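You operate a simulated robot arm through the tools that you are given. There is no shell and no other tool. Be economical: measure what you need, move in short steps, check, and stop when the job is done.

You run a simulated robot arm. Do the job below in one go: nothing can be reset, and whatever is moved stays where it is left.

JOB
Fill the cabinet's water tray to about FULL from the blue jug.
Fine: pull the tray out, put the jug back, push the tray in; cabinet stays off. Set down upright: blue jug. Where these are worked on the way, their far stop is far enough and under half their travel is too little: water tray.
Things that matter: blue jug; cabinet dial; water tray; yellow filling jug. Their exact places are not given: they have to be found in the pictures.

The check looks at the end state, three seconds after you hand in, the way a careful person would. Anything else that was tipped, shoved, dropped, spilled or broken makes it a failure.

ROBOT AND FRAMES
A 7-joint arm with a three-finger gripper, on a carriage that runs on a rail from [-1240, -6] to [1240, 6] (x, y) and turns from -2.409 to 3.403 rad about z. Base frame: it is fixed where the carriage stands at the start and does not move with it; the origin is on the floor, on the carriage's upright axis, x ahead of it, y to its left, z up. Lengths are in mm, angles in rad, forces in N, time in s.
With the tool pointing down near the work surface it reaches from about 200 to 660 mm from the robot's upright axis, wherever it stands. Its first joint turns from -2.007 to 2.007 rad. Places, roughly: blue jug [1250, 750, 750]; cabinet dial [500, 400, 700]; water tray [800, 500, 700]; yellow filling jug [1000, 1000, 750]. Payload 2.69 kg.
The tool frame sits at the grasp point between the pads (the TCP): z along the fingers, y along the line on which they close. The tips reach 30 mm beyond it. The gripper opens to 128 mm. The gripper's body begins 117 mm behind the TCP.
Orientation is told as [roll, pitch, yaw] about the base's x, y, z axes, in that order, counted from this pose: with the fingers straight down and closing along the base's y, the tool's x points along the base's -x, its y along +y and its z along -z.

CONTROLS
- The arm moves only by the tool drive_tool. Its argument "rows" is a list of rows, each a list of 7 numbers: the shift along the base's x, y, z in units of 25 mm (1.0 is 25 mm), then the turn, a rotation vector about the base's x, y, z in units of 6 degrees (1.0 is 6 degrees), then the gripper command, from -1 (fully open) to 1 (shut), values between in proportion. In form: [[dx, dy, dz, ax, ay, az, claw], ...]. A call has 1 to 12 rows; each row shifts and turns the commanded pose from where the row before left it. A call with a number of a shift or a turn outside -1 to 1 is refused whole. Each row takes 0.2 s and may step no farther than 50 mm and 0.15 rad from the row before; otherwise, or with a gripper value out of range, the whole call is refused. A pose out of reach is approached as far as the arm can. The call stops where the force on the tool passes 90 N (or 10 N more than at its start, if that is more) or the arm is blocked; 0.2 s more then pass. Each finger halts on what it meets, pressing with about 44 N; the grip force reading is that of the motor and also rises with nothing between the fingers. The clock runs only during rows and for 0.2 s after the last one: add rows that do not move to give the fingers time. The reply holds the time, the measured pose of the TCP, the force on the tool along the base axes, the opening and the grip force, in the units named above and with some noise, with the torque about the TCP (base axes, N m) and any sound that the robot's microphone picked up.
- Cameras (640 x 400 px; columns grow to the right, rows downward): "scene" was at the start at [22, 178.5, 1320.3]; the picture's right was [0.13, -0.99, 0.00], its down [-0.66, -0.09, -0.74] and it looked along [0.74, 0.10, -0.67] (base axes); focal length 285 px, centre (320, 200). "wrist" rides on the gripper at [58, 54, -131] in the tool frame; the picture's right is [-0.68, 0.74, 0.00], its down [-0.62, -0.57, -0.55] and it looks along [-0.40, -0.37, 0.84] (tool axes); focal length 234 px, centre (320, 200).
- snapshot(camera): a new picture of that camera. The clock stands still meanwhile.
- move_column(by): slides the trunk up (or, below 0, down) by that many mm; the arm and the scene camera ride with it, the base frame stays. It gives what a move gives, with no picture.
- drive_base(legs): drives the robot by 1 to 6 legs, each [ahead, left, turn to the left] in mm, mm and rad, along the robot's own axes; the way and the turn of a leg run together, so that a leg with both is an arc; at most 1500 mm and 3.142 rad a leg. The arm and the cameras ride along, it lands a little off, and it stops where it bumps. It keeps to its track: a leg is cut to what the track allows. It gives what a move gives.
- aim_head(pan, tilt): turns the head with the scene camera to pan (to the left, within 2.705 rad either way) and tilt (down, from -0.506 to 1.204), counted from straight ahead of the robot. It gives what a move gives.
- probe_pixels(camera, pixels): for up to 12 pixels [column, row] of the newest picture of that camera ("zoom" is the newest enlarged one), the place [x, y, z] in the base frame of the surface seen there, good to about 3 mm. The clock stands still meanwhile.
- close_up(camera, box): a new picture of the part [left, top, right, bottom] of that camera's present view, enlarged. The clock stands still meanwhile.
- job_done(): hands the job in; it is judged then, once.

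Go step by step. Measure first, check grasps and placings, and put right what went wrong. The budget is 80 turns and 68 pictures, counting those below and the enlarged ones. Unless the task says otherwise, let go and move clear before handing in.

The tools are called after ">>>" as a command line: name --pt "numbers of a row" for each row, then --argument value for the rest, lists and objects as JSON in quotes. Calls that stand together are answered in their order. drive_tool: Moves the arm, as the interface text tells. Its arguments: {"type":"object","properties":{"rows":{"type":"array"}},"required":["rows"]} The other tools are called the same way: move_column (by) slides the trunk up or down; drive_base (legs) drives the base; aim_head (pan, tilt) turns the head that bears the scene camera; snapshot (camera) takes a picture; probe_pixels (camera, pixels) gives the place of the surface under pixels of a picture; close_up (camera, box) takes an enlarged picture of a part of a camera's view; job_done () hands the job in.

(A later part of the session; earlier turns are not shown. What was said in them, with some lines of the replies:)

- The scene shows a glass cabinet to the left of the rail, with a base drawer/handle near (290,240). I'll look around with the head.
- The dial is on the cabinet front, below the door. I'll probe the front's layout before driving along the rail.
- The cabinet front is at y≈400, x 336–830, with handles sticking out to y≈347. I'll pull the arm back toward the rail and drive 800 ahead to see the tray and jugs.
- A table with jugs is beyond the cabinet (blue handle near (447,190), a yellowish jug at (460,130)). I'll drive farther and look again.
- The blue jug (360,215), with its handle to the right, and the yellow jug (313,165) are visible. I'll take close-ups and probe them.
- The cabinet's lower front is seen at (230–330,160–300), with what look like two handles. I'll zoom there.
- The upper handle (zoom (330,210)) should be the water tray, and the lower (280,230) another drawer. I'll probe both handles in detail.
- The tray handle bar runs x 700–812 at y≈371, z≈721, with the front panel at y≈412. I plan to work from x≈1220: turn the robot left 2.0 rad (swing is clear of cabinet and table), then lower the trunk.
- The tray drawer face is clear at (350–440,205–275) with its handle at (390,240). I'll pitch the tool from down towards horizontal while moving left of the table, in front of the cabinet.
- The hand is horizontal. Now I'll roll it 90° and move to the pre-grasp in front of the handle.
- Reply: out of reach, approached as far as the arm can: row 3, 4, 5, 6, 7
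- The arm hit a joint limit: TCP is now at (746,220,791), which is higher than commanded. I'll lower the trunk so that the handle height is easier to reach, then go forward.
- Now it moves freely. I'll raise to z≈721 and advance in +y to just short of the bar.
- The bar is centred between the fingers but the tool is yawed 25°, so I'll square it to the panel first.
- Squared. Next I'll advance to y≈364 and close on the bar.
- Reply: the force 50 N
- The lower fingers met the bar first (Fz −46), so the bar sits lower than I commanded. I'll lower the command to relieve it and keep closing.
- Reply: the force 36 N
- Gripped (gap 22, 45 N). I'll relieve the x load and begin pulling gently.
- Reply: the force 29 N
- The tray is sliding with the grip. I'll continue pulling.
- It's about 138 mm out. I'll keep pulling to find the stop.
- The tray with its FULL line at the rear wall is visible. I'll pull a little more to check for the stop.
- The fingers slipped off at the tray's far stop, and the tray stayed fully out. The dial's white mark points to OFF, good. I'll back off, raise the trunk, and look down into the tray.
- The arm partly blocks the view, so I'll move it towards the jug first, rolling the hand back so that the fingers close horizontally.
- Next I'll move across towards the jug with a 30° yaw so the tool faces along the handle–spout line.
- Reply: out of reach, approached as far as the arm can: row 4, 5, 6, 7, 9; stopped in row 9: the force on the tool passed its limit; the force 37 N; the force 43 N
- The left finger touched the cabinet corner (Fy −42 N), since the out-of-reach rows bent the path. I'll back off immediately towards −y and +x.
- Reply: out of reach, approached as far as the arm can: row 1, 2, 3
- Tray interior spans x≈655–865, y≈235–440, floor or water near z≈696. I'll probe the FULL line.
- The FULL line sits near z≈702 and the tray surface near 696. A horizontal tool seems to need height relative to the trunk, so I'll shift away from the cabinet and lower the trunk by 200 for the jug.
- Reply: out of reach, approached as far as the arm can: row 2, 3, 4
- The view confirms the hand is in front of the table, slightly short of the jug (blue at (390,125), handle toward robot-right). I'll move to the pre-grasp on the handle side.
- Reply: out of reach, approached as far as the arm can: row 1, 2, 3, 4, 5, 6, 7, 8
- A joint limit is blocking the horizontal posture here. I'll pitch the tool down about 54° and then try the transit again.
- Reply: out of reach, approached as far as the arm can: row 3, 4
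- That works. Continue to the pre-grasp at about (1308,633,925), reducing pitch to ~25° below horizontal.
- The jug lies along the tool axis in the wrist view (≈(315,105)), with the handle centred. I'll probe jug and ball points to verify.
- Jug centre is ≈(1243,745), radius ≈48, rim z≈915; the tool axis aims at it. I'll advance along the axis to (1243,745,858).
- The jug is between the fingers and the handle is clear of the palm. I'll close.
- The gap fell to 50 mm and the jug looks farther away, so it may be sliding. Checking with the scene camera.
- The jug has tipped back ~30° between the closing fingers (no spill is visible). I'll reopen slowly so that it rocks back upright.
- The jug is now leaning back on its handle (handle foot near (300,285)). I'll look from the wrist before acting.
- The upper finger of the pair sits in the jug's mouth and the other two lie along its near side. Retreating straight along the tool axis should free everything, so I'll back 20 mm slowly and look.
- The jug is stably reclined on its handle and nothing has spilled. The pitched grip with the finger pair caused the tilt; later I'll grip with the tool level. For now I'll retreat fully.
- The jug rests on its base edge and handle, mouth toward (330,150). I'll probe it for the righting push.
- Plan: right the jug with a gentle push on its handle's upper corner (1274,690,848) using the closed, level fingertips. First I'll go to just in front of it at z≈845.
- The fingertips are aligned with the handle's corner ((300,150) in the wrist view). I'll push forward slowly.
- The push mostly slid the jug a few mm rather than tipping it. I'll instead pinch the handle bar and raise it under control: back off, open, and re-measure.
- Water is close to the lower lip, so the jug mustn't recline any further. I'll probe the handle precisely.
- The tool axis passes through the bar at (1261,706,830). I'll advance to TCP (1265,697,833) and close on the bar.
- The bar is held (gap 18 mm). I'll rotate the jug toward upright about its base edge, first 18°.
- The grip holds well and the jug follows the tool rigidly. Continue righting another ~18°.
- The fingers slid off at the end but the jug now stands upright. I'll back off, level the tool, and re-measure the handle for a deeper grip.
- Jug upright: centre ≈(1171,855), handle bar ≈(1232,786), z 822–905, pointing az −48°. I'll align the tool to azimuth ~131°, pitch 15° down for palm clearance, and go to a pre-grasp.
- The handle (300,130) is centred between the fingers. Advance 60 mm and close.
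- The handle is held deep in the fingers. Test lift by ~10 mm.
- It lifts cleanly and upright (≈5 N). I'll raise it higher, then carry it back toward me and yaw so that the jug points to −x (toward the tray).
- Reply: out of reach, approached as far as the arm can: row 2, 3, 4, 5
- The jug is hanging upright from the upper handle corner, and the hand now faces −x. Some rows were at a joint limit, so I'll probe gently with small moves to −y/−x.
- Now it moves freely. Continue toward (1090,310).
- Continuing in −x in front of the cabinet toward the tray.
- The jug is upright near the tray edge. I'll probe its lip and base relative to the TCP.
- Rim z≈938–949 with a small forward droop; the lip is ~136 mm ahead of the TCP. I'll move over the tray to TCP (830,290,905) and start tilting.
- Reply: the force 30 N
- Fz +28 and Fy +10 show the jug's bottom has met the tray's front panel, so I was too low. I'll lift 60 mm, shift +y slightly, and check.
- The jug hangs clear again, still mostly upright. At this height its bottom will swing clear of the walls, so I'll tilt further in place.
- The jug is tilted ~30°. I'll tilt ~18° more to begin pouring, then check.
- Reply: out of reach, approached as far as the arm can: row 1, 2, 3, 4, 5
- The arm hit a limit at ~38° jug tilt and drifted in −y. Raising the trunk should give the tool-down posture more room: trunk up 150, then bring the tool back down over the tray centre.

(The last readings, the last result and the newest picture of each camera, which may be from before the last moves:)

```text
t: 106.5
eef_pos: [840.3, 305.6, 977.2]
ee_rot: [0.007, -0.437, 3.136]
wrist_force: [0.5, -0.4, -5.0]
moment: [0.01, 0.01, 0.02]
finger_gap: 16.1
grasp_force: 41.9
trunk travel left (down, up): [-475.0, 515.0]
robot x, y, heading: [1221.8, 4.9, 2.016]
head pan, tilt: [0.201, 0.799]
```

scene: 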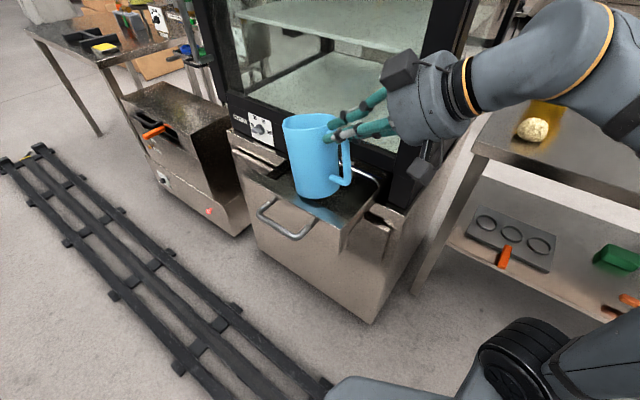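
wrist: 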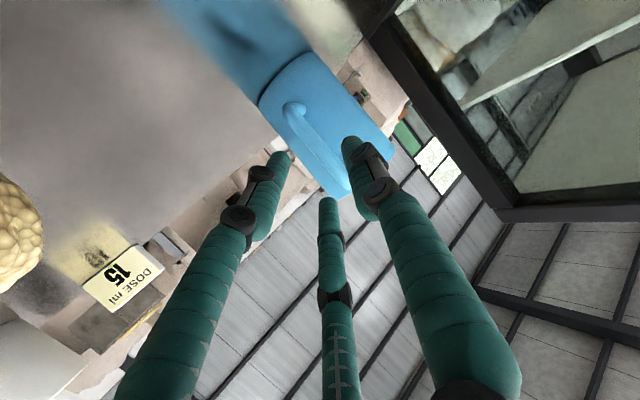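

Free again. I'll tilt ~12° more and watch the weight.

>>> drive_tool --pt "0 0 -0.2 0 -0.6 0 1" --pt "0 0 -0.2 0 -0.6 0 1" --pt "0 0 0 0 -0.6 0 1" --pt "0 0 0 0 -0.4 0 1" --pt "0 0 0 0 0 0 1" --pt "0 0 0 0 0 0 1" --pt "0 0 0 0 0 0 1"

>>> close_up --camera "scene" --box '[190, 130, 450, 330]'

```text
t: 108.1
eef_pos: [839.0, 305.3, 967.3]
ee_rot: [0.004, -0.206, 3.138]
wrist_force: [0.1, 0.4, -3.3]
moment: [-0.04, 0.05, -0.02]
finger_gap: 16.3
grasp_force: 41.6
trunk travel left (down, up): [-475.0, 515.0]
robot x, y, heading: [1219.8, 3.1, 2.009]
head pan, tilt: [0.201, 0.799]
```

```text
2.00 times, centred on (320, 230) of scene
```

zoom: 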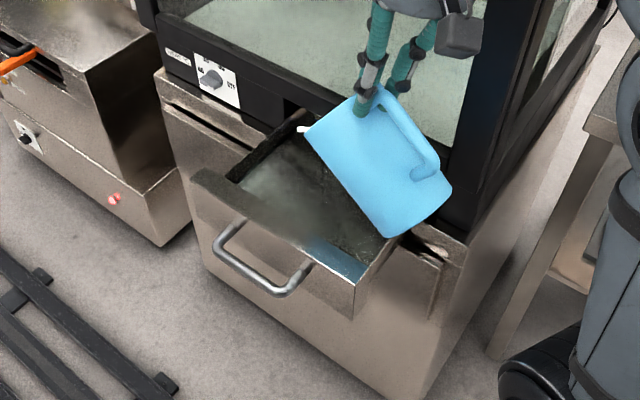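

The weight fell from ~5.3 N to 3.3 N, so ~200 ml has poured. I'll tilt back a little to stop the flow and measure the tray level.

>>> drive_tool --pt "0 0 0 0 0.6 0 1" --pt "0 0 0 0 0.6 0 1" --pt "0 0 0 0 0 0 1" --pt "0 0 0 0 0 0 1"

>>> close_up --camera "scene" --box '[240, 170, 370, 270]'

>>> probe_pixels --camera "zoom" --pixels '[[200, 190], [260, 240], [300, 180], [330, 230], [220, 130], [240, 210], [350, 280], [380, 300], [200, 120], [160, 180]]'

```text
t: 109.1
eef_pos: [838.3, 304.6, 966.5]
ee_rot: [0.004, -0.331, 3.137]
wrist_force: [0.0, -0.9, -4.6]
moment: [0.0, 0.03, -0.01]
finger_gap: 16.7
grasp_force: 42.3
trunk travel left (down, up): [-475.0, 515.0]
robot x, y, heading: [1216.9, 7.1, 2.009]
head pan, tilt: [0.201, 0.799]
```

```text
4.00 times, centred on (305, 220) of scene
```

zoom: 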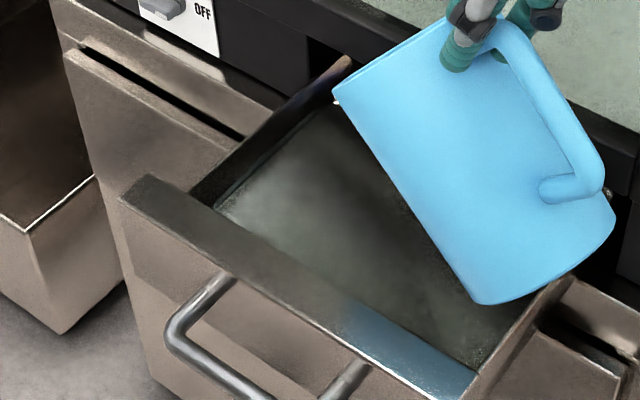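

```text
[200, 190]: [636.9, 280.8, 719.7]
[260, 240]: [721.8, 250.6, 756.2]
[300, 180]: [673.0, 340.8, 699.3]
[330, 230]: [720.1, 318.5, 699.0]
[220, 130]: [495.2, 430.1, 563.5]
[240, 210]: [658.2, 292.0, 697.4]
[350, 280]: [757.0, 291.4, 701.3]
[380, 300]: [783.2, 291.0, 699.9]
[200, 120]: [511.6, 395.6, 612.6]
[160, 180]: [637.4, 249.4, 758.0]
```

The level rose about 3 mm (≈696→699). I'll raise and untilt the jug to see the FULL line on the rear wall.

>>> drive_tool --pt "0 0 0.6 0 0.6 0 1" --pt "0 0 0.8 0 0.6 0 1" --pt "0 0 0.8 0 0.6 0 1" --pt "0 0 0.8 0 0.6 0 1" --pt "0 0 0.6 0 0 0 1"

>>> close_up --camera "scene" --box '[255, 160, 405, 276]'

```text
t: 110.3
eef_pos: [839.2, 306.8, 1057.1]
ee_rot: [0.007, -0.584, 3.137]
wrist_force: [0.9, -0.1, -3.1]
moment: [0.04, -0.03, -0.02]
finger_gap: 16.2
grasp_force: 41.8
trunk travel left (down, up): [-475.0, 515.0]
robot x, y, heading: [1220.3, 1.4, 2.009]
head pan, tilt: [0.201, 0.799]
```

```text
3.45 times, centred on (330, 218) of scene
```

zoom: 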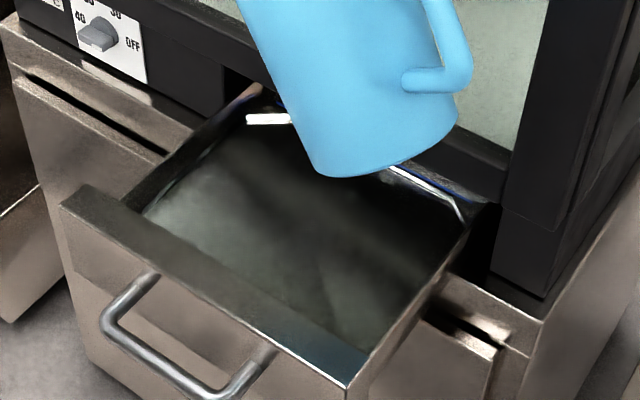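

The line is visible near (445,188), above the bright water edge. I'll probe the line and the surface.

>>> probe_pixels --camera "zoom" --pixels '[[425, 177], [440, 187], [450, 194], [430, 195], [445, 207], [455, 215], [300, 220], [250, 190], [350, 250], [380, 220], [320, 280], [220, 210]]'

```text
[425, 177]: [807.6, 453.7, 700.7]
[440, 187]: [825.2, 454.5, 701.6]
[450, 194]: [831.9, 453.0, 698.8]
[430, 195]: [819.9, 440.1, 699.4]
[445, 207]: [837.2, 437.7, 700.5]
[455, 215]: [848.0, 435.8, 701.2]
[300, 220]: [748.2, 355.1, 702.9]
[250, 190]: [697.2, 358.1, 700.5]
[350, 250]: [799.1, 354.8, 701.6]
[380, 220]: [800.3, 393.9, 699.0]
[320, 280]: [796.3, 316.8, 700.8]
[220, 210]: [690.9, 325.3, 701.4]
```

Surface averages ≈700.8 and the line ≈702. I'll take one high-zoom view of the line against the waterline.

>>> close_up --camera "scene" --box '[347, 200, 387, 225]'

>>> probe_pixels --camera "zoom" --pixels '[[200, 100], [250, 130], [300, 165], [320, 185], [350, 210], [380, 230], [200, 300], [300, 330], [150, 300], [250, 350]]'

```text
16.00 times, centred on (367, 212) of scene
```

zoom: 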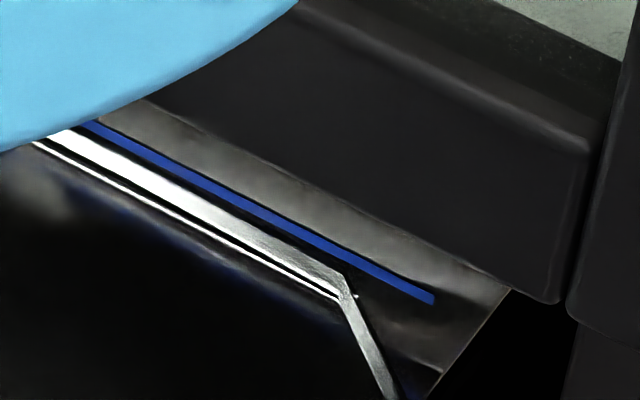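

```text
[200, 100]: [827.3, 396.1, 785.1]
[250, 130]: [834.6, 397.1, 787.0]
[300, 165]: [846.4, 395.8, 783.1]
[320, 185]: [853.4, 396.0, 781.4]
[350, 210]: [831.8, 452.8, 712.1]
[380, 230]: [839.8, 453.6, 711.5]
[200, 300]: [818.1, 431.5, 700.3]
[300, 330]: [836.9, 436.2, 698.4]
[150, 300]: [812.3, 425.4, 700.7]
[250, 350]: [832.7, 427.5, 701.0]
```

The blue line is clearly above the waterline here. I'll probe exactly on the blue line and the white bands.

>>> probe_pixels --camera "zoom" --pixels '[[200, 184], [250, 211], [300, 236], [350, 261], [400, 286], [200, 196], [250, 225], [300, 256], [330, 270], [250, 256], [300, 281], [360, 320]]'

```text
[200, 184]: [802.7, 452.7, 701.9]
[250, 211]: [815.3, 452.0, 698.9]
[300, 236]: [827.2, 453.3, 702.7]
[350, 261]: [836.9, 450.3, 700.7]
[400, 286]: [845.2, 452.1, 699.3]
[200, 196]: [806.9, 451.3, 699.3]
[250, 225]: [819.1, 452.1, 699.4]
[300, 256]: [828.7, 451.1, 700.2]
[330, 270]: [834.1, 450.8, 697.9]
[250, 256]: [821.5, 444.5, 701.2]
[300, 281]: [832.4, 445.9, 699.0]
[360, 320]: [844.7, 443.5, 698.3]
```

Line ≈701 and water ≈700.4 on average, with ~210 ml poured; about 50 ml (≈1 mm) more is needed. I'll return to the pour pose and take several weight readings for a baseline.

>>> drive_tool --pt "0 0 -0.6 0 -0.6 0 1" --pt "0 0 -0.8 0 -0.6 0 1" --pt "0 0 -0.8 0 -0.6 0 1" --pt "0 0 -0.8 0 -0.2 0 1" --pt "0 0 -0.6 0 0 0 1"

>>> drive_tool --pt "0 0 0 0 0 0 1"

>>> drive_tool --pt "0 0 0 0 0 0 1"

>>> drive_tool --pt "0 0 0 0 0 0 1"

>>> drive_tool --pt "0 0 0 0 0 0 1"

>>> drive_tool --pt "0 0 0 0 0 0 1"

```text
t: 111.5
eef_pos: [838.7, 304.8, 966.5]
ee_rot: [0.005, -0.373, 3.137]
wrist_force: [-0.4, -0.3, -3.3]
moment: [-0.01, 0.04, -0.03]
finger_gap: 16.1
grasp_force: 42.0
trunk travel left (down, up): [-475.0, 515.0]
robot x, y, heading: [1217.7, 5.5, 2.01]
head pan, tilt: [0.201, 0.799]
```

```text
t: 111.9
eef_pos: [839.9, 306.1, 967.0]
ee_rot: [0.006, -0.371, 3.139]
wrist_force: [-0.3, 0.7, -3.2]
moment: [0.01, 0.06, 0.01]
finger_gap: 15.9
grasp_force: 42.1
trunk travel left (down, up): [-475.0, 515.0]
robot x, y, heading: [1217.2, 6.1, 2.012]
head pan, tilt: [0.201, 0.799]
```

```text
t: 112.3
eef_pos: [839.4, 305.7, 966.5]
ee_rot: [0.005, -0.371, 3.138]
wrist_force: [-0.3, -0.1, -3.9]
moment: [-0.04, 0.03, 0.01]
finger_gap: 16.5
grasp_force: 42.2
trunk travel left (down, up): [-475.0, 515.0]
robot x, y, heading: [1217.2, 3.6, 2.014]
head pan, tilt: [0.201, 0.799]
```

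```text
t: 112.7
eef_pos: [839.1, 305.0, 966.6]
ee_rot: [0.005, -0.371, 3.139]
wrist_force: [-0.2, -0.1, -3.0]
moment: [-0.02, 0.03, 0.02]
finger_gap: 16.0
grasp_force: 42.2
trunk travel left (down, up): [-475.0, 515.0]
robot x, y, heading: [1217.9, 3.7, 2.008]
head pan, tilt: [0.201, 0.799]
```

```text
t: 113.1
eef_pos: [838.7, 304.5, 966.1]
ee_rot: [0.007, -0.371, 3.137]
wrist_force: [0.3, 1.2, -4.0]
moment: [0.0, 0.04, 0.0]
finger_gap: 16.3
grasp_force: 42.1
trunk travel left (down, up): [-475.0, 515.0]
robot x, y, heading: [1220.3, 5.1, 2.012]
head pan, tilt: [0.201, 0.799]
```

```text
t: 113.5
eef_pos: [838.6, 303.7, 966.1]
ee_rot: [0.005, -0.371, 3.138]
wrist_force: [-0.5, -0.1, -4.1]
moment: [-0.02, 0.06, -0.01]
finger_gap: 16.1
grasp_force: 42.1
trunk travel left (down, up): [-475.0, 515.0]
robot x, y, heading: [1217.8, 1.9, 2.008]
head pan, tilt: [0.201, 0.799]
```

Mean weight is now 3.6 N versus 5.4 N at the start, so ~180 ml has poured and ~65 ml more is wanted. I'll tilt to a pitch of about 0.13 rad, hold, and return.

>>> drive_tool --pt "0 0 0 0 -0.6 0 1" --pt "0 0 0 0 -0.6 0 1" --pt "0 0 0 0 -0.6 0 1" --pt "0 0 0 0 -0.5 0 1" --pt "0 0 0 0 0 0 1" --pt "0 0 0 0 0 0 1" --pt "0 0 0 0 0 0 1" --pt "0 0 0 0 0 0 1" --pt "0 0 0 0 0.6 0 1" --pt "0 0 0 0 0.6 0 1" --pt "0 0 0 0 0.6 0 1" --pt "0 0 0 0 0.6 0 1"

>>> drive_tool --pt "0 0 0 0 0 0 1"

>>> drive_tool --pt "0 0 0 0 0 0 1"

>>> drive_tool --pt "0 0 0 0 0 0 1"

>>> drive_tool --pt "0 0 0 0 0 0 1"

>>> drive_tool --pt "0 0 0 0 0 0 1"

>>> drive_tool --pt "0 0 0 0 0 0 1"

```text
t: 116.1
eef_pos: [839.8, 305.4, 968.2]
ee_rot: [0.005, -0.384, 3.139]
wrist_force: [0.2, 0.1, -2.8]
moment: [0.0, 0.03, 0.01]
finger_gap: 16.0
grasp_force: 41.6
trunk travel left (down, up): [-475.0, 515.0]
robot x, y, heading: [1215.4, 4.2, 2.01]
head pan, tilt: [0.201, 0.799]
```

```text
t: 116.5
eef_pos: [839.7, 304.1, 967.7]
ee_rot: [0.004, -0.384, 3.14]
wrist_force: [0.3, 0.0, -2.7]
moment: [0.03, 0.04, 0.0]
finger_gap: 16.2
grasp_force: 41.7
trunk travel left (down, up): [-475.0, 515.0]
robot x, y, heading: [1217.7, 6.2, 2.012]
head pan, tilt: [0.201, 0.799]
```

```text
t: 116.9
eef_pos: [838.5, 305.8, 968.3]
ee_rot: [0.006, -0.385, 3.139]
wrist_force: [0.4, -0.7, -4.2]
moment: [0.0, 0.02, -0.01]
finger_gap: 16.2
grasp_force: 41.4
trunk travel left (down, up): [-475.0, 515.0]
robot x, y, heading: [1216.1, 3.3, 2.009]
head pan, tilt: [0.201, 0.799]
```

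```text
t: 117.3
eef_pos: [839.1, 306.5, 967.3]
ee_rot: [0.006, -0.383, 3.139]
wrist_force: [0.2, 0.4, -3.1]
moment: [-0.01, 0.0, -0.01]
finger_gap: 16.4
grasp_force: 42.5
trunk travel left (down, up): [-475.0, 515.0]
robot x, y, heading: [1216.7, 2.8, 2.009]
head pan, tilt: [0.201, 0.799]
```

```text
t: 117.7
eef_pos: [839.4, 304.5, 968.2]
ee_rot: [0.004, -0.381, 3.137]
wrist_force: [0.5, 0.3, -2.8]
moment: [0.0, 0.0, 0.0]
finger_gap: 16.2
grasp_force: 41.8
trunk travel left (down, up): [-475.0, 515.0]
robot x, y, heading: [1215.7, 5.2, 2.011]
head pan, tilt: [0.201, 0.799]
```

```text
t: 118.1
eef_pos: [840.8, 304.6, 968.7]
ee_rot: [0.006, -0.384, 3.139]
wrist_force: [0.0, 0.4, -3.5]
moment: [-0.01, -0.01, 0.0]
finger_gap: 16.2
grasp_force: 42.0
trunk travel left (down, up): [-475.0, 515.0]
robot x, y, heading: [1220.9, 7.8, 2.011]
head pan, tilt: [0.201, 0.799]
```

```text
t: 118.5
eef_pos: [839.8, 304.1, 968.0]
ee_rot: [0.005, -0.382, 3.137]
wrist_force: [0.0, 0.2, -2.7]
moment: [0.03, -0.01, 0.0]
finger_gap: 16.2
grasp_force: 41.9
trunk travel left (down, up): [-475.0, 515.0]
robot x, y, heading: [1219.2, 6.7, 2.01]
head pan, tilt: [0.201, 0.799]
```

Mean weight is ~3.1 N, so ~230 ml has been poured in total. I'll raise and untilt the jug as before and compare the line view.

>>> drive_tool --pt "0 0 0.6 0 0.6 0 1" --pt "0 0 0.8 0 0.6 0 1" --pt "0 0 0.8 0 0.6 0 1" --pt "0 0 0.8 0 0.2 0 1" --pt "0 0 0.6 0 0 0 1"

>>> close_up --camera "scene" --box '[347, 200, 387, 225]'

>>> probe_pixels --camera "zoom" --pixels '[[200, 300], [300, 330], [150, 300], [250, 350], [100, 250], [100, 350], [50, 300], [200, 350], [150, 250], [250, 300], [30, 380], [300, 380]]'

```text
t: 119.7
eef_pos: [839.1, 306.3, 1057.0]
ee_rot: [0.006, -0.594, 3.136]
wrist_force: [-0.1, 0.4, -3.2]
moment: [0.03, -0.03, 0.03]
finger_gap: 16.2
grasp_force: 42.3
trunk travel left (down, up): [-475.0, 515.0]
robot x, y, heading: [1216.2, 5.8, 2.011]
head pan, tilt: [0.201, 0.799]
```

```text
16.00 times, centred on (367, 212) of scene
```

zoom: 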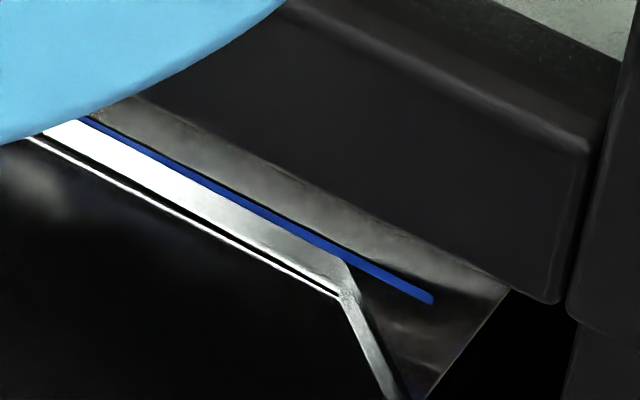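

```text
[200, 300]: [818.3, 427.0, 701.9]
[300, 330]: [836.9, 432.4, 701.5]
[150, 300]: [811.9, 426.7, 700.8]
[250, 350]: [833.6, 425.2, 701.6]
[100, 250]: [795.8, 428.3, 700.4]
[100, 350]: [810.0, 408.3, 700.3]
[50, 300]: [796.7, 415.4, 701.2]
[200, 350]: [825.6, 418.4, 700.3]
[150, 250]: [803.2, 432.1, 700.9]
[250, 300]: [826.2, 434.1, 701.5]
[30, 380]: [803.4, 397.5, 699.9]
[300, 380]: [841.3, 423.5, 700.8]
```

The water's edge now reaches the lower edge of the blue FULL line — good. Now I'll untilt the jug, raise slightly, and carry it back in +x.

>>> drive_tool --pt "0 0 0.3 0 0.8 0 1" --pt "0 0 0.3 0 0.8 0 1" --pt "0 0 0.3 0 0.8 0 1" --pt "0 0 0.2 0 0.8 0 1" --pt "0 0 0 0 0.8 0 1" --pt "0 0 0 0 0.6 0 1" --pt "0 0 0 0 0 0 1"

>>> drive_tool --pt "0.7 0 0 0 0 0 1" --pt "0.7 0 0 0 0 0 1" --pt "0.7 0 0 0 0 0 1" --pt "0.7 0 0 0 0 0 1" --pt "0.7 0 0 0 0 0 1" --pt "0.7 0 0 0 0 0 1" --pt "0.7 0.1 0 0 0 0 1" --pt "0.7 0.1 0 0 0 0 1" --pt "0.7 0.1 0 0 0 0 1"

```text
t: 121.3
eef_pos: [840.5, 304.7, 1084.1]
ee_rot: [0.011, -1.076, 3.132]
wrist_force: [0.4, 0.0, -3.9]
moment: [0.02, -0.17, 0.01]
finger_gap: 16.3
grasp_force: 42.1
trunk travel left (down, up): [-475.0, 515.0]
robot x, y, heading: [1215.8, 2.2, 2.006]
head pan, tilt: [0.201, 0.799]
```

```text
t: 123.3
eef_pos: [996.7, 313.2, 1085.7]
ee_rot: [0.009, -1.075, 3.135]
wrist_force: [-1.1, 0.4, -3.4]
moment: [0.02, -0.18, -0.02]
finger_gap: 16.2
grasp_force: 42.3
trunk travel left (down, up): [-475.0, 515.0]
robot x, y, heading: [1214.8, 5.4, 2.011]
head pan, tilt: [0.201, 0.799]
```

Carrying back along the proven path: lower the trunk 110 (TCP z≈975), then go to (1196,497).

>>> drive_tool --pt "0.7 0.1 0 0 0 0 1" --pt "0.7 0.1 0 0 0 0 1" --pt "0.7 0.1 0 0 0 0 1" --pt "0.5 0.5 0 0 0 0 1" --pt "0.4 0.6 0 0 0 0 1" --pt "0.4 0.6 0 0 0 0 1" --pt "0.4 0.6 0 0 0 0 1" --pt "0.4 0.6 0 0 0 0 1"

>>> move_column --by -110

>>> drive_tool --pt "0.4 0.6 0 0 0 0 1" --pt "0.4 0.6 0 0 0 0 1" --pt "0.4 0.6 0 0 0 0 1" --pt "0.4 0.6 0 0 0 0 1"

```text
t: 125.1
eef_pos: [1103.2, 392.4, 1083.6]
ee_rot: [0.012, -1.074, 3.134]
wrist_force: [0.9, -0.4, -3.0]
moment: [0.01, -0.16, -0.01]
finger_gap: 16.1
grasp_force: 42.3
trunk travel left (down, up): [-475.0, 515.0]
robot x, y, heading: [1218.6, 2.6, 2.011]
head pan, tilt: [0.201, 0.799]
```

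```text
t: 126.5
eef_pos: [1101.9, 391.8, 974.4]
ee_rot: [0.012, -1.075, 3.133]
wrist_force: [0.1, 0.1, -4.4]
moment: [0.01, -0.16, -0.01]
finger_gap: 16.1
grasp_force: 42.3
trunk travel left (down, up): [-365.0, 625.0]
robot x, y, heading: [1217.5, 7.9, 2.016]
head pan, tilt: [0.201, 0.799]
```

```text
t: 127.5
eef_pos: [1142.3, 451.0, 973.8]
ee_rot: [0.011, -1.073, 3.133]
wrist_force: [-0.2, 0.0, -3.1]
moment: [0.0, -0.18, -0.02]
finger_gap: 16.3
grasp_force: 42.1
trunk travel left (down, up): [-365.0, 625.0]
robot x, y, heading: [1215.7, 3.2, 2.011]
head pan, tilt: [0.201, 0.799]
```

Next, move toward the placing spot while yawing the hand back to ~130°.

>>> drive_tool --pt "0.6 0.6 0 0 0 0 1" --pt "0.6 0.6 0 0 0 -0.4 1" --pt "0.6 0.6 0 0 0 -0.7 1" --pt "0.6 0.6 0 0 0 -0.8 1" --pt "0.6 0.6 0 0 0 -0.8 1" --pt "0.5 0.7 0 0 0 -0.8 1"

>>> drive_tool --pt "0.5 0.8 0 0 0 -0.8 1" --pt "0.5 0.8 0 0 0 -0.8 1" --pt "0.5 0.8 0 0 0 -0.8 1" --pt "0.5 0.8 0 0 0 -0.8 1" --pt "0.5 0.8 0 0 0 -0.8 1" --pt "0 0.8 0 0 0 -0.8 1" --pt "0 0 0 0 0 0 1"

>>> aim_head --pan -0.4 --tilt 0.7

>>> close_up --camera "scene" --box '[290, 40, 490, 190]'

```text
t: 128.9
eef_pos: [1227.4, 543.9, 975.0]
ee_rot: [0.009, -1.075, 2.766]
wrist_force: [0.4, 1.0, -4.2]
moment: [-0.09, -0.2, 0.0]
finger_gap: 16.0
grasp_force: 42.7
trunk travel left (down, up): [-365.0, 625.0]
robot x, y, heading: [1218.4, 7.3, 2.011]
head pan, tilt: [0.201, 0.799]
```

```text
t: 130.5
eef_pos: [1290.5, 666.2, 972.6]
ee_rot: [0.013, -1.073, 2.263]
wrist_force: [-0.2, 0.2, -2.8]
moment: [-0.17, -0.11, -0.01]
finger_gap: 15.9
grasp_force: 42.6
trunk travel left (down, up): [-365.0, 625.0]
robot x, y, heading: [1216.4, 8.2, 2.009]
head pan, tilt: [0.201, 0.799]
```

```text
t: 131.5
eef_pos: [1289.6, 664.9, 974.1]
ee_rot: [0.012, -1.072, 2.263]
wrist_force: [0.2, 0.4, -3.0]
moment: [-0.13, -0.12, -0.03]
finger_gap: 16.3
grasp_force: 41.7
trunk travel left (down, up): [-365.0, 625.0]
robot x, y, heading: [1213.2, 3.4, 2.013]
head pan, tilt: [-0.4, 0.7]
```

```text
2.67 times, centred on (390, 115) of scene
```

zoom: 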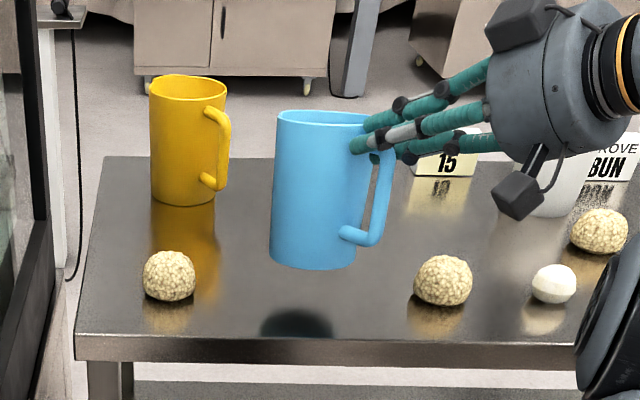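

The jug is nearly upright above the free spot. I'll probe rim and base heights for the set-down.

>>> probe_pixels --camera "zoom" --pixels '[[279, 120], [320, 123], [345, 122], [320, 112], [275, 250], [300, 264], [345, 262], [360, 245], [310, 265], [365, 118], [285, 258], [330, 267]]'

```text
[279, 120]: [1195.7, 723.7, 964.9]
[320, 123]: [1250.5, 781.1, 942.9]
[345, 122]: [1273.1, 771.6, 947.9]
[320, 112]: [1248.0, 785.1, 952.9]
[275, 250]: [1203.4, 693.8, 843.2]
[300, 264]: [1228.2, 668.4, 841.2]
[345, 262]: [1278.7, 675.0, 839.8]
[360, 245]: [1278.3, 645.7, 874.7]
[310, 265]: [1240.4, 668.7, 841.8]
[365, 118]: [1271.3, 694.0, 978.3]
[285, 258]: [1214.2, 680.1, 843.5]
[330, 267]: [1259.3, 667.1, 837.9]
```

The rim is tilted ~15° forward, so I'll pitch the tool back 2.4 units to level it, then lower ~60 mm.

>>> drive_tool --pt "0 0 0 0.46 0.386 0 1" --pt "0 0 0 0.46 0.386 0 1" --pt "0 0 0 0.46 0.386 0 1" --pt "0 0 0 0.46 0.386 0 1" --pt "0 0 -0.5 0 0 0 1" --pt "0 0 -0.5 0 0 0 1" --pt "0 0 -0.5 0 0 0 1" --pt "0 0 -0.5 0 0 0 1" --pt "0 0 -0.3 0 0 0 1"

>>> close_up --camera "scene" --box '[290, 40, 490, 190]'

>>> probe_pixels --camera "zoom" --pixels '[[280, 165], [320, 160], [360, 165], [300, 300], [330, 303], [290, 298], [320, 150], [345, 160]]'

```text
t: 133.5
eef_pos: [1291.5, 665.4, 916.2]
ee_rot: [0.015, -1.326, 2.259]
wrist_force: [-0.1, 0.4, -2.9]
moment: [-0.21, -0.15, 0.02]
finger_gap: 16.1
grasp_force: 42.1
trunk travel left (down, up): [-365.0, 625.0]
robot x, y, heading: [1217.4, 3.5, 2.01]
head pan, tilt: [-0.4, 0.7]
```

```text
2.67 times, centred on (390, 115) of scene
```

zoom: 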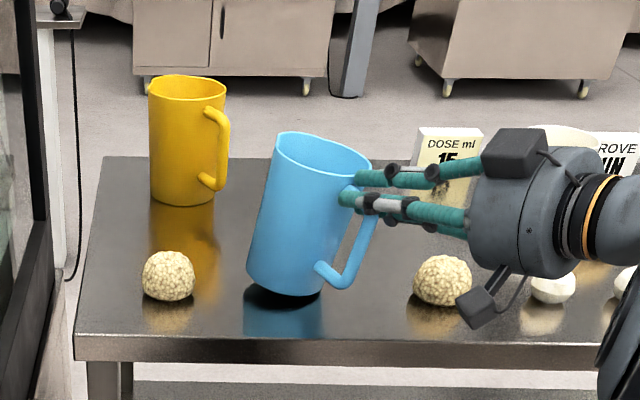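

```text
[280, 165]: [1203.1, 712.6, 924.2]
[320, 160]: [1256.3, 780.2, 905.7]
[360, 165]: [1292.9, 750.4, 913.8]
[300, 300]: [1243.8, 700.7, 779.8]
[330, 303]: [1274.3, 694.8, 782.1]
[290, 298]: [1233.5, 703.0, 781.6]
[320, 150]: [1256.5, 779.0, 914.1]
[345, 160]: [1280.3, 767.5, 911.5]
```

The jug now leans ~8° sideways (toward +x,+y) and slightly back. I'll lift 12 mm and correct roll and pitch.

>>> drive_tool --pt "0 0 0.5 0 0 0 1" --pt "0 0 0 0.24 -0.68 0 1" --pt "0 0 0 0.24 -0.68 0 1" --pt "0 0 0 0 0 0 1"

>>> close_up --camera "scene" --box '[290, 40, 490, 190]'

>>> probe_pixels --camera "zoom" --pixels '[[275, 150], [310, 142], [340, 150], [365, 160], [300, 165], [330, 172], [270, 280], [300, 292], [325, 290], [285, 287]]'

```text
t: 134.5
eef_pos: [1291.0, 666.1, 929.5]
ee_rot: [-0.441, -1.242, 2.699]
wrist_force: [-0.2, 0.8, -3.3]
moment: [-0.18, -0.09, -0.01]
finger_gap: 16.1
grasp_force: 42.0
trunk travel left (down, up): [-365.0, 625.0]
robot x, y, heading: [1217.3, 5.0, 2.01]
head pan, tilt: [-0.4, 0.7]
```

```text
2.67 times, centred on (390, 115) of scene
```

zoom: 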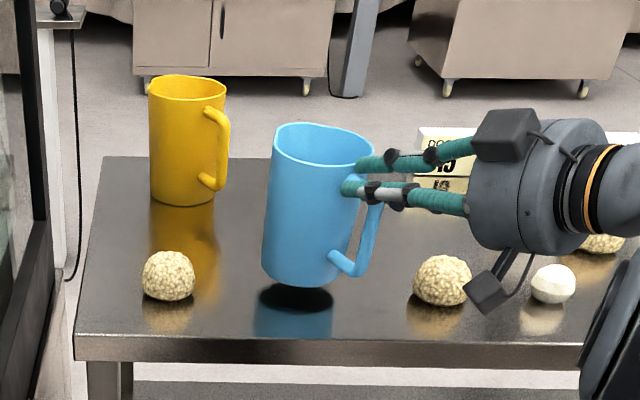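

```text
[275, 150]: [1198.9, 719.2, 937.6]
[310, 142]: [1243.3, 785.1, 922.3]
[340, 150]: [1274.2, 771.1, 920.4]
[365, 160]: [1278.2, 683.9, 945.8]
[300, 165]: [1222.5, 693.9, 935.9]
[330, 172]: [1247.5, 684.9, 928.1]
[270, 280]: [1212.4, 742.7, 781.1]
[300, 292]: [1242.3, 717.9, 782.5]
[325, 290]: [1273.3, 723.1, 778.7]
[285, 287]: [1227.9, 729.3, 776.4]
```

Accounting for perspective (verticals point to the nadir), the jug is now upright within a few degrees and ~14 mm above the table. I'll lower in small steps until contact.

>>> drive_tool --pt "0 0 -0.12 0 0 0 1" --pt "0 0 -0.12 0 0 0 1" --pt "0 0 -0.12 0 0 0 1" --pt "0 0 0 0 0 0 1"

>>> drive_tool --pt "0 0 -0.1 0 0 0 1" --pt "0 0 0 0 0 0 1"

>>> drive_tool --pt "0 0 -0.1 0 0 0 1" --pt "0 0 0 0 0 0 1"

```text
t: 135.5
eef_pos: [1290.4, 665.3, 920.5]
ee_rot: [-0.437, -1.242, 2.694]
wrist_force: [0.5, 0.3, -3.0]
moment: [-0.21, -0.14, 0.04]
finger_gap: 16.3
grasp_force: 42.4
trunk travel left (down, up): [-365.0, 625.0]
robot x, y, heading: [1213.5, 5.0, 2.008]
head pan, tilt: [-0.4, 0.7]
```

```text
t: 136.1
eef_pos: [1291.2, 666.8, 918.6]
ee_rot: [-0.436, -1.243, 2.697]
wrist_force: [-0.5, -0.1, -2.6]
moment: [-0.2, -0.12, 0.02]
finger_gap: 16.2
grasp_force: 42.0
trunk travel left (down, up): [-365.0, 625.0]
robot x, y, heading: [1216.1, 8.6, 2.013]
head pan, tilt: [-0.4, 0.7]
```

```text
t: 136.7
eef_pos: [1290.6, 665.9, 915.8]
ee_rot: [-0.438, -1.244, 2.696]
wrist_force: [0.3, -0.5, -2.7]
moment: [-0.19, -0.13, 0.01]
finger_gap: 16.2
grasp_force: 41.5
trunk travel left (down, up): [-365.0, 625.0]
robot x, y, heading: [1215.4, 6.9, 2.009]
head pan, tilt: [-0.4, 0.7]
```

Still hanging (Fz ≈ −2.7). Continue lowering 2.5 mm at a time.

>>> drive_tool --pt "0 0 -0.1 0 0 0 1" --pt "0 0 0 0 0 0 1"

>>> drive_tool --pt "0 0 -0.1 0 0 0 1" --pt "0 0 0 0 0 0 1"

>>> drive_tool --pt "0 0 -0.08 0 0 0 1" --pt "0 0 0 0 0 0 1"

>>> drive_tool --pt "0 0 -0.08 0 0 0 1" --pt "0 0 0 0 0 0 1"

```text
t: 137.3
eef_pos: [1291.6, 665.5, 913.1]
ee_rot: [-0.437, -1.244, 2.695]
wrist_force: [-0.6, -0.5, -4.0]
moment: [-0.2, -0.1, 0.0]
finger_gap: 16.1
grasp_force: 42.0
trunk travel left (down, up): [-365.0, 625.0]
robot x, y, heading: [1217.7, 8.2, 2.007]
head pan, tilt: [-0.4, 0.7]
```

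```text
t: 137.9
eef_pos: [1290.8, 663.4, 911.0]
ee_rot: [-0.448, -1.247, 2.703]
wrist_force: [1.0, -0.6, 6.8]
moment: [0.15, 0.03, -0.06]
finger_gap: 16.2
grasp_force: 41.6
trunk travel left (down, up): [-365.0, 625.0]
robot x, y, heading: [1218.8, 5.7, 2.014]
head pan, tilt: [-0.4, 0.7]
```

```text
t: 138.5
eef_pos: [1290.5, 663.8, 912.2]
ee_rot: [-0.451, -1.249, 2.707]
wrist_force: [2.4, -1.4, 16.3]
moment: [0.42, 0.2, -0.09]
finger_gap: 16.2
grasp_force: 42.4
trunk travel left (down, up): [-365.0, 625.0]
robot x, y, heading: [1217.2, 3.5, 2.008]
head pan, tilt: [-0.4, 0.7]
```

```text
t: 139.1
eef_pos: [1292.0, 663.5, 911.9]
ee_rot: [-0.458, -1.253, 2.712]
wrist_force: [4.7, -5.2, 25.7]
moment: [0.34, 0.33, -0.03]
finger_gap: 16.1
grasp_force: 41.9
trunk travel left (down, up): [-365.0, 625.0]
robot x, y, heading: [1216.2, 2.6, 2.009]
head pan, tilt: [-0.4, 0.7]
5 turns are left
```

The jug stands on the table (Fz +25 N). With few turns left I'll batch: relieve, open, retreat along the tool axis, check the jug, then carry the empty, closed hand toward the tray along the proven path.

>>> drive_tool --pt "0 0 0.12 0 0 0 1" --pt "0 0 0.1 0 0 0 1" --pt "0 0 0 0 0 0 0.6" --pt "0 0 0 0 0 0 0.3" --pt "0 0 0 0 0 0 0.3" --pt "0 0 0 0 0 0 0.3"

>>> drive_tool --pt "0.24 -0.292 0.128 0 0 0 0.3" --pt "0.24 -0.292 0.128 0 0 0 0.3" --pt "0.48 -0.584 0.256 0 0 0 0.3" --pt "0.48 -0.584 0.256 0 0 0 0.3" --pt "0.48 -0.584 0.256 0 0 0 0.3" --pt "0.48 -0.584 0.256 0 0 0 0.3" --pt "0.48 -0.584 0.256 0 0 0 0.3"

>>> close_up --camera "scene" --box '[290, 40, 490, 190]'

>>> drive_tool --pt "-0.9 -0.3 0 -0.773 -0.634 0 0.6" --pt "-0.9 -0.3 0 -0.773 -0.634 0 1" --pt "-0.9 -0.3 0 -0.773 -0.634 0 1" --pt "-0.9 -0.3 0 -0.773 -0.634 0 1" --pt "-1 -0.4 -0.2 0 0 0 1" --pt "-1 -0.4 -0.2 0 0 0 1" --pt "-1 -0.4 -0.2 0 0 0 1" --pt "-1 -0.4 -0.2 0 0 0 1" --pt "-1 -0.5 -0.3 0 0 0 1" --pt "-1 -0.5 -0.3 0 0 0 1" --pt "-1 -0.5 -0.3 0 0 0 1"

>>> drive_tool --pt "-0.65 -0.92 0 0 0 0 1" --pt "-0.65 -0.92 0 0 0 0 1" --pt "-0.65 -0.92 0 0 0 0 1" --pt "-0.65 -0.92 0 0 0 0 1" --pt "-0.65 -0.92 0 0 0 0 1" --pt "-0.65 -0.92 0 0 0 0 1"

```text
t: 140.5
eef_pos: [1291.8, 664.5, 911.5]
ee_rot: [-0.44, -1.244, 2.697]
wrist_force: [0.3, -0.2, -1.5]
moment: [0.0, 0.0, 0.0]
finger_gap: 44.6
grasp_force: 0.0
trunk travel left (down, up): [-365.0, 625.0]
robot x, y, heading: [1215.4, 4.5, 2.012]
head pan, tilt: [-0.4, 0.7]
```

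```text
t: 142.1
eef_pos: [1364.5, 578.0, 949.1]
ee_rot: [-0.439, -1.243, 2.696]
wrist_force: [-1.3, 0.3, 0.0]
moment: [-0.04, -0.01, -0.04]
finger_gap: 44.7
grasp_force: 0.0
trunk travel left (down, up): [-365.0, 625.0]
robot x, y, heading: [1214.3, 9.2, 2.012]
head pan, tilt: [-0.4, 0.7]
```

```text
2.67 times, centred on (390, 115) of scene
```

zoom: 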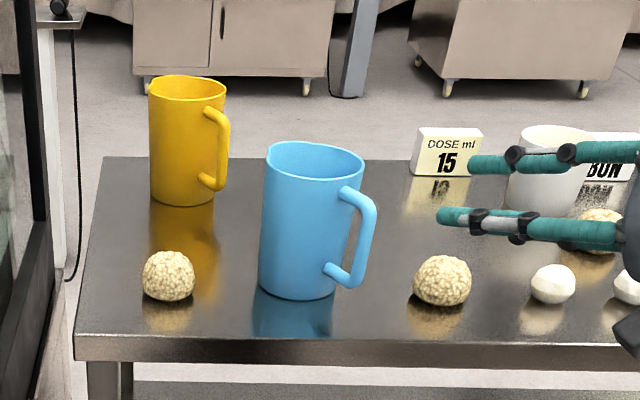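

```text
t: 144.5
eef_pos: [1099.0, 469.3, 906.6]
ee_rot: [-0.176, -0.844, 2.467]
wrist_force: [-0.1, -0.4, 0.1]
moment: [0.0, 0.0, 0.01]
finger_gap: 2.1
grasp_force: 31.4
trunk travel left (down, up): [-365.0, 625.0]
robot x, y, heading: [1217.4, 4.5, 2.013]
head pan, tilt: [-0.4, 0.7]
```

```text
t: 145.9
eef_pos: [998.4, 336.4, 908.5]
ee_rot: [-0.174, -0.841, 2.464]
wrist_force: [0.3, -0.5, -0.3]
moment: [0.04, -0.02, -0.03]
finger_gap: 2.1
grasp_force: 31.7
out of reach, approached as far as the arm can: row 6
trunk travel left (down, up): [-365.0, 625.0]
robot x, y, heading: [1218.4, 3.3, 2.004]
head pan, tilt: [-0.4, 0.7]
4 turns are left
```

The jug stands upright in its place. Next I'll bring the closed hand in front of the tray, pitched ~40° below horizontal, and look.

>>> drive_tool --pt "-0.65 -0.9 0 -0.25 -0.2 -0.5 1" --pt "-0.65 -0.9 0 -0.25 -0.2 -0.5 1" --pt "-0.65 -0.9 0 -0.25 -0.2 -0.5 1" --pt "-0.65 -0.9 0 -0.25 -0.2 -0.5 1" --pt "-0.65 -0.9 0 -0.25 -0.2 -0.5 1" --pt "-0.65 -0.9 0 -0.25 -0.2 -0.5 1"

>>> drive_tool --pt "-0.9 -0.55 -0.2 0 0 0 1" --pt "-0.9 -0.55 -0.2 0 0 0 1" --pt "-0.9 -0.55 -0.2 0 0 0 1" --pt "-0.9 -0.6 -0.2 0 0 0 1" --pt "-0.9 -0.6 -0.2 0 0 0 1"

>>> drive_tool --pt "0 0 -0.7 0.7 0.31 0 1" --pt "0 0 -0.7 0.7 0.31 0 1" --pt "0 0 -0.7 0.7 0.31 0 1" --pt "0 0 0 0 0 0 1"

>>> aim_head --pan 0.3 --tilt 0.75

>>> snapshot --camera "scene"

```text
t: 147.3
eef_pos: [901.4, 201.0, 908.0]
ee_rot: [-0.161, -0.642, 2.138]
wrist_force: [0.1, 0.5, 0.2]
moment: [-0.01, 0.05, 0.02]
finger_gap: 2.2
grasp_force: 31.7
trunk travel left (down, up): [-365.0, 625.0]
robot x, y, heading: [1215.4, 1.2, 2.01]
head pan, tilt: [-0.4, 0.7]
```

```text
t: 148.5
eef_pos: [789.2, 127.8, 881.3]
ee_rot: [-0.16, -0.643, 2.137]
wrist_force: [-0.3, -0.4, 0.6]
moment: [0.0, 0.01, 0.03]
finger_gap: 2.2
grasp_force: 31.5
trunk travel left (down, up): [-365.0, 625.0]
robot x, y, heading: [1215.9, 3.5, 2.012]
head pan, tilt: [-0.4, 0.7]
```

```text
t: 149.5
eef_pos: [790.7, 127.3, 830.0]
ee_rot: [-0.216, -0.88, 2.179]
wrist_force: [1.3, 0.6, 0.2]
moment: [0.0, -0.02, -0.02]
finger_gap: 2.4
grasp_force: 31.3
trunk travel left (down, up): [-365.0, 625.0]
robot x, y, heading: [1217.5, 4.5, 2.011]
head pan, tilt: [-0.4, 0.7]
```

```text
t: 150.6
eef_pos: [789.2, 128.2, 829.1]
ee_rot: [-0.216, -0.88, 2.179]
wrist_force: [-0.2, -0.7, -0.6]
moment: [-0.01, 0.01, -0.02]
finger_gap: 2.1
grasp_force: 31.5
trunk travel left (down, up): [-365.0, 625.0]
robot x, y, heading: [1220.9, 5.1, 2.01]
head pan, tilt: [0.3, 0.75]
```

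```text
1 pictures are left
3 turns are left
```

scene: 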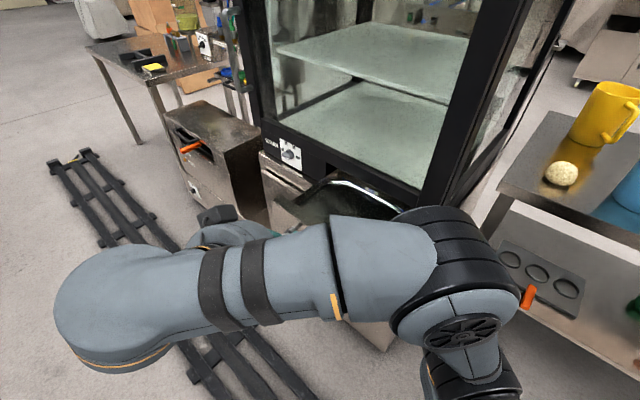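

The hand is at (789,128,829), pointing at azimuth ≈109° and 38° down. I'll lower so that the tips meet the panel above the handle (z≈742), then push the tray in slowly to its stop, retreat, and look.

>>> drive_tool --pt "0 0 -0.67 0 0 0 1" --pt "0 0 -0.67 0 0 0 1" --pt "0 0 -0.67 0 0 0 1" --pt "0 0 -0.67 0 0 0 1" --pt "0 0.48 0 0 0 0 1" --pt "0 0.48 0 0 0 0 1" --pt "0 0.48 0 0 0 0 1" --pt "0 0.4 0 0 0 0 1" --pt "0 0.3 0 0 0 0 1"

>>> drive_tool --pt "0 0.2 0 0 0 0 1" --pt "0 0.25 0 0 0 0 1" --pt "0 0.3 0 0 0 0 1" --pt "0 0.35 0 0 0 0 1" --pt "0 0.35 0 0 0 0 1" --pt "0 0.35 0 0 0 0 1" --pt "0 0.35 0 0 0 0 1" --pt "0 0.35 0 0 0 0 1" --pt "0 0.35 0 0 0 0 1" --pt "0 0.35 0 0 0 0 1" --pt "0 0.35 0 0 0 0 1" --pt "0 0.35 0 0 0 0 1"

>>> drive_tool --pt "0 0.35 0 0 0 0 1" --pt "0 0.35 0 0 0 0 1" --pt "0 0.35 0 0 0 0 1" --pt "0 0.35 0 0 0 0 1" --pt "0 0.35 0 0 0 0 1" --pt "0 0.35 0 0 0 0 1" --pt "0 0.35 0 0 0 0 1" --pt "0 0.35 0 0 0 0 1" --pt "0 0.35 0 0 0 0 1" --pt "0 0.35 0 0 0 0 1" --pt "0 0.3 0 0 0 0 1" --pt "0 0.25 0 0 0 0 1"

>>> drive_tool --pt "0 0.2 0 0 0 0 1" --pt "0 0.2 0 0 0 0 1" --pt "0 0.2 0 0 0 0 1" --pt "0 0 0 0 0 0 1"

>>> drive_tool --pt "0 -0.3 0 0 0 0 1" --pt "0 -0.5 0.1 0 0 0 1" --pt "0 -0.8 0.1 0 0 0 1" --pt "0 -0.8 0.1 0 0 0 1" --pt "0 -0.8 0.1 0 0 0 1" --pt "0 -0.8 0.1 0 0 0 1"

>>> snapshot --camera "wrist"

```text
t: 152.6
eef_pos: [791.0, 181.2, 763.5]
ee_rot: [-0.218, -0.88, 2.178]
wrist_force: [-0.7, 0.5, 0.9]
moment: [0.01, 0.0, 0.01]
finger_gap: 2.1
grasp_force: 31.2
trunk travel left (down, up): [-365.0, 625.0]
robot x, y, heading: [1219.4, 7.4, 2.01]
head pan, tilt: [0.3, 0.75]
```

```text
t: 155.2
eef_pos: [790.9, 279.3, 764.3]
ee_rot: [-0.217, -0.881, 2.177]
wrist_force: [0.0, -0.5, 0.8]
moment: [0.02, -0.02, -0.07]
finger_gap: 1.9
grasp_force: 31.6
trunk travel left (down, up): [-365.0, 625.0]
robot x, y, heading: [1216.5, 8.1, 2.004]
head pan, tilt: [0.3, 0.75]
```

```text
t: 157.8
eef_pos: [788.4, 380.8, 762.0]
ee_rot: [-0.216, -0.881, 2.18]
wrist_force: [-0.2, -4.8, 0.1]
moment: [0.03, 0.04, 0.01]
finger_gap: 1.9
grasp_force: 31.3
trunk travel left (down, up): [-365.0, 625.0]
robot x, y, heading: [1219.8, 6.0, 2.01]
head pan, tilt: [0.3, 0.75]
```

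```text
t: 158.8
eef_pos: [789.6, 380.2, 763.1]
ee_rot: [-0.209, -0.875, 2.183]
wrist_force: [22.7, -78.8, 1.5]
moment: [-0.34, -0.27, -0.4]
finger_gap: 1.8
grasp_force: 31.1
trunk travel left (down, up): [-365.0, 625.0]
robot x, y, heading: [1218.7, 4.1, 2.011]
head pan, tilt: [0.3, 0.75]
```

```text
t: 160.2
eef_pos: [789.7, 295.8, 775.8]
ee_rot: [-0.216, -0.879, 2.178]
wrist_force: [0.6, 0.4, 0.2]
moment: [-0.01, 0.03, 0.0]
finger_gap: 2.3
grasp_force: 31.2
trunk travel left (down, up): [-365.0, 625.0]
robot x, y, heading: [1218.6, 8.0, 2.01]
head pan, tilt: [0.3, 0.75]
```

```text
0 pictures are left
2 turns are left
```

wrist: 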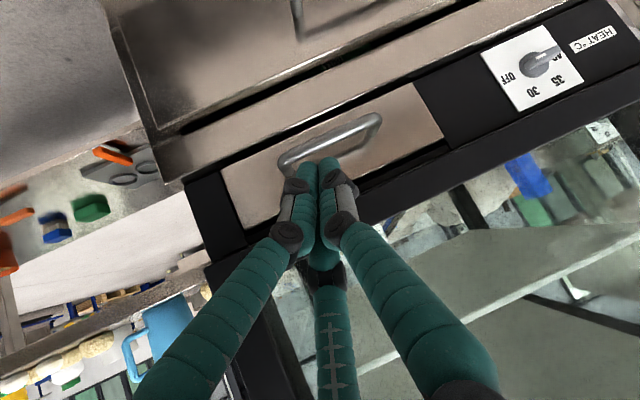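

The push ended on a firm stop (−79 N at y≈380), and the wrist view shows the panel flush, the dial still at OFF and the jug upright. I'll verify the panel depth and move the hand clear.

>>> probe_pixels --camera "wrist" --pixels '[[240, 190], [415, 110], [345, 130], [260, 215], [330, 120]]'

>>> drive_tool --pt "0 -0.8 0.3 0 0 0 1" --pt "0 -0.8 0.3 0 0 0 1" --pt "0 -0.8 0.3 0 0 0 1" --pt "0 -0.8 0.3 0 0 0 0" --pt "0 -0.8 0.3 0 0 0 0"

```text
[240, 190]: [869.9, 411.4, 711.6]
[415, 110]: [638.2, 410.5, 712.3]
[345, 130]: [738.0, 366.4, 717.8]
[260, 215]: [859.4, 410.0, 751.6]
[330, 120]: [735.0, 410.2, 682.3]
```

```text
t: 161.4
eef_pos: [789.0, 196.2, 812.8]
ee_rot: [-0.217, -0.88, 2.178]
wrist_force: [-0.7, -0.3, 0.2]
moment: [-0.02, -0.01, 0.0]
finger_gap: 44.0
grasp_force: 0.1
trunk travel left (down, up): [-365.0, 625.0]
robot x, y, heading: [1219.4, 6.1, 2.007]
head pan, tilt: [0.3, 0.75]
1 turns are left
```

The panel is back at y≈411, its starting closed depth, and the hand is clear. I'm handing in.

>>> job_done

```text
The job is handed in.
```

The tray is filled to about the FULL line and pushed fully in, the blue jug stands upright near where it started on the table, and the cabinet dial is still at OFF.

- **Fill level:** the water's edge reached the lower edge of the blue FULL line. By weight, about 230 ml went in.
- **Jug tipped once:** on my first grasp the jug leaned back onto its handle. I saw no spill and stood it up again before pouring.
- **Bumps:** a finger pressed the cabinet corner at about 40 N, and the jug's base touched the tray's front panel once. I saw no damage or movement from either.
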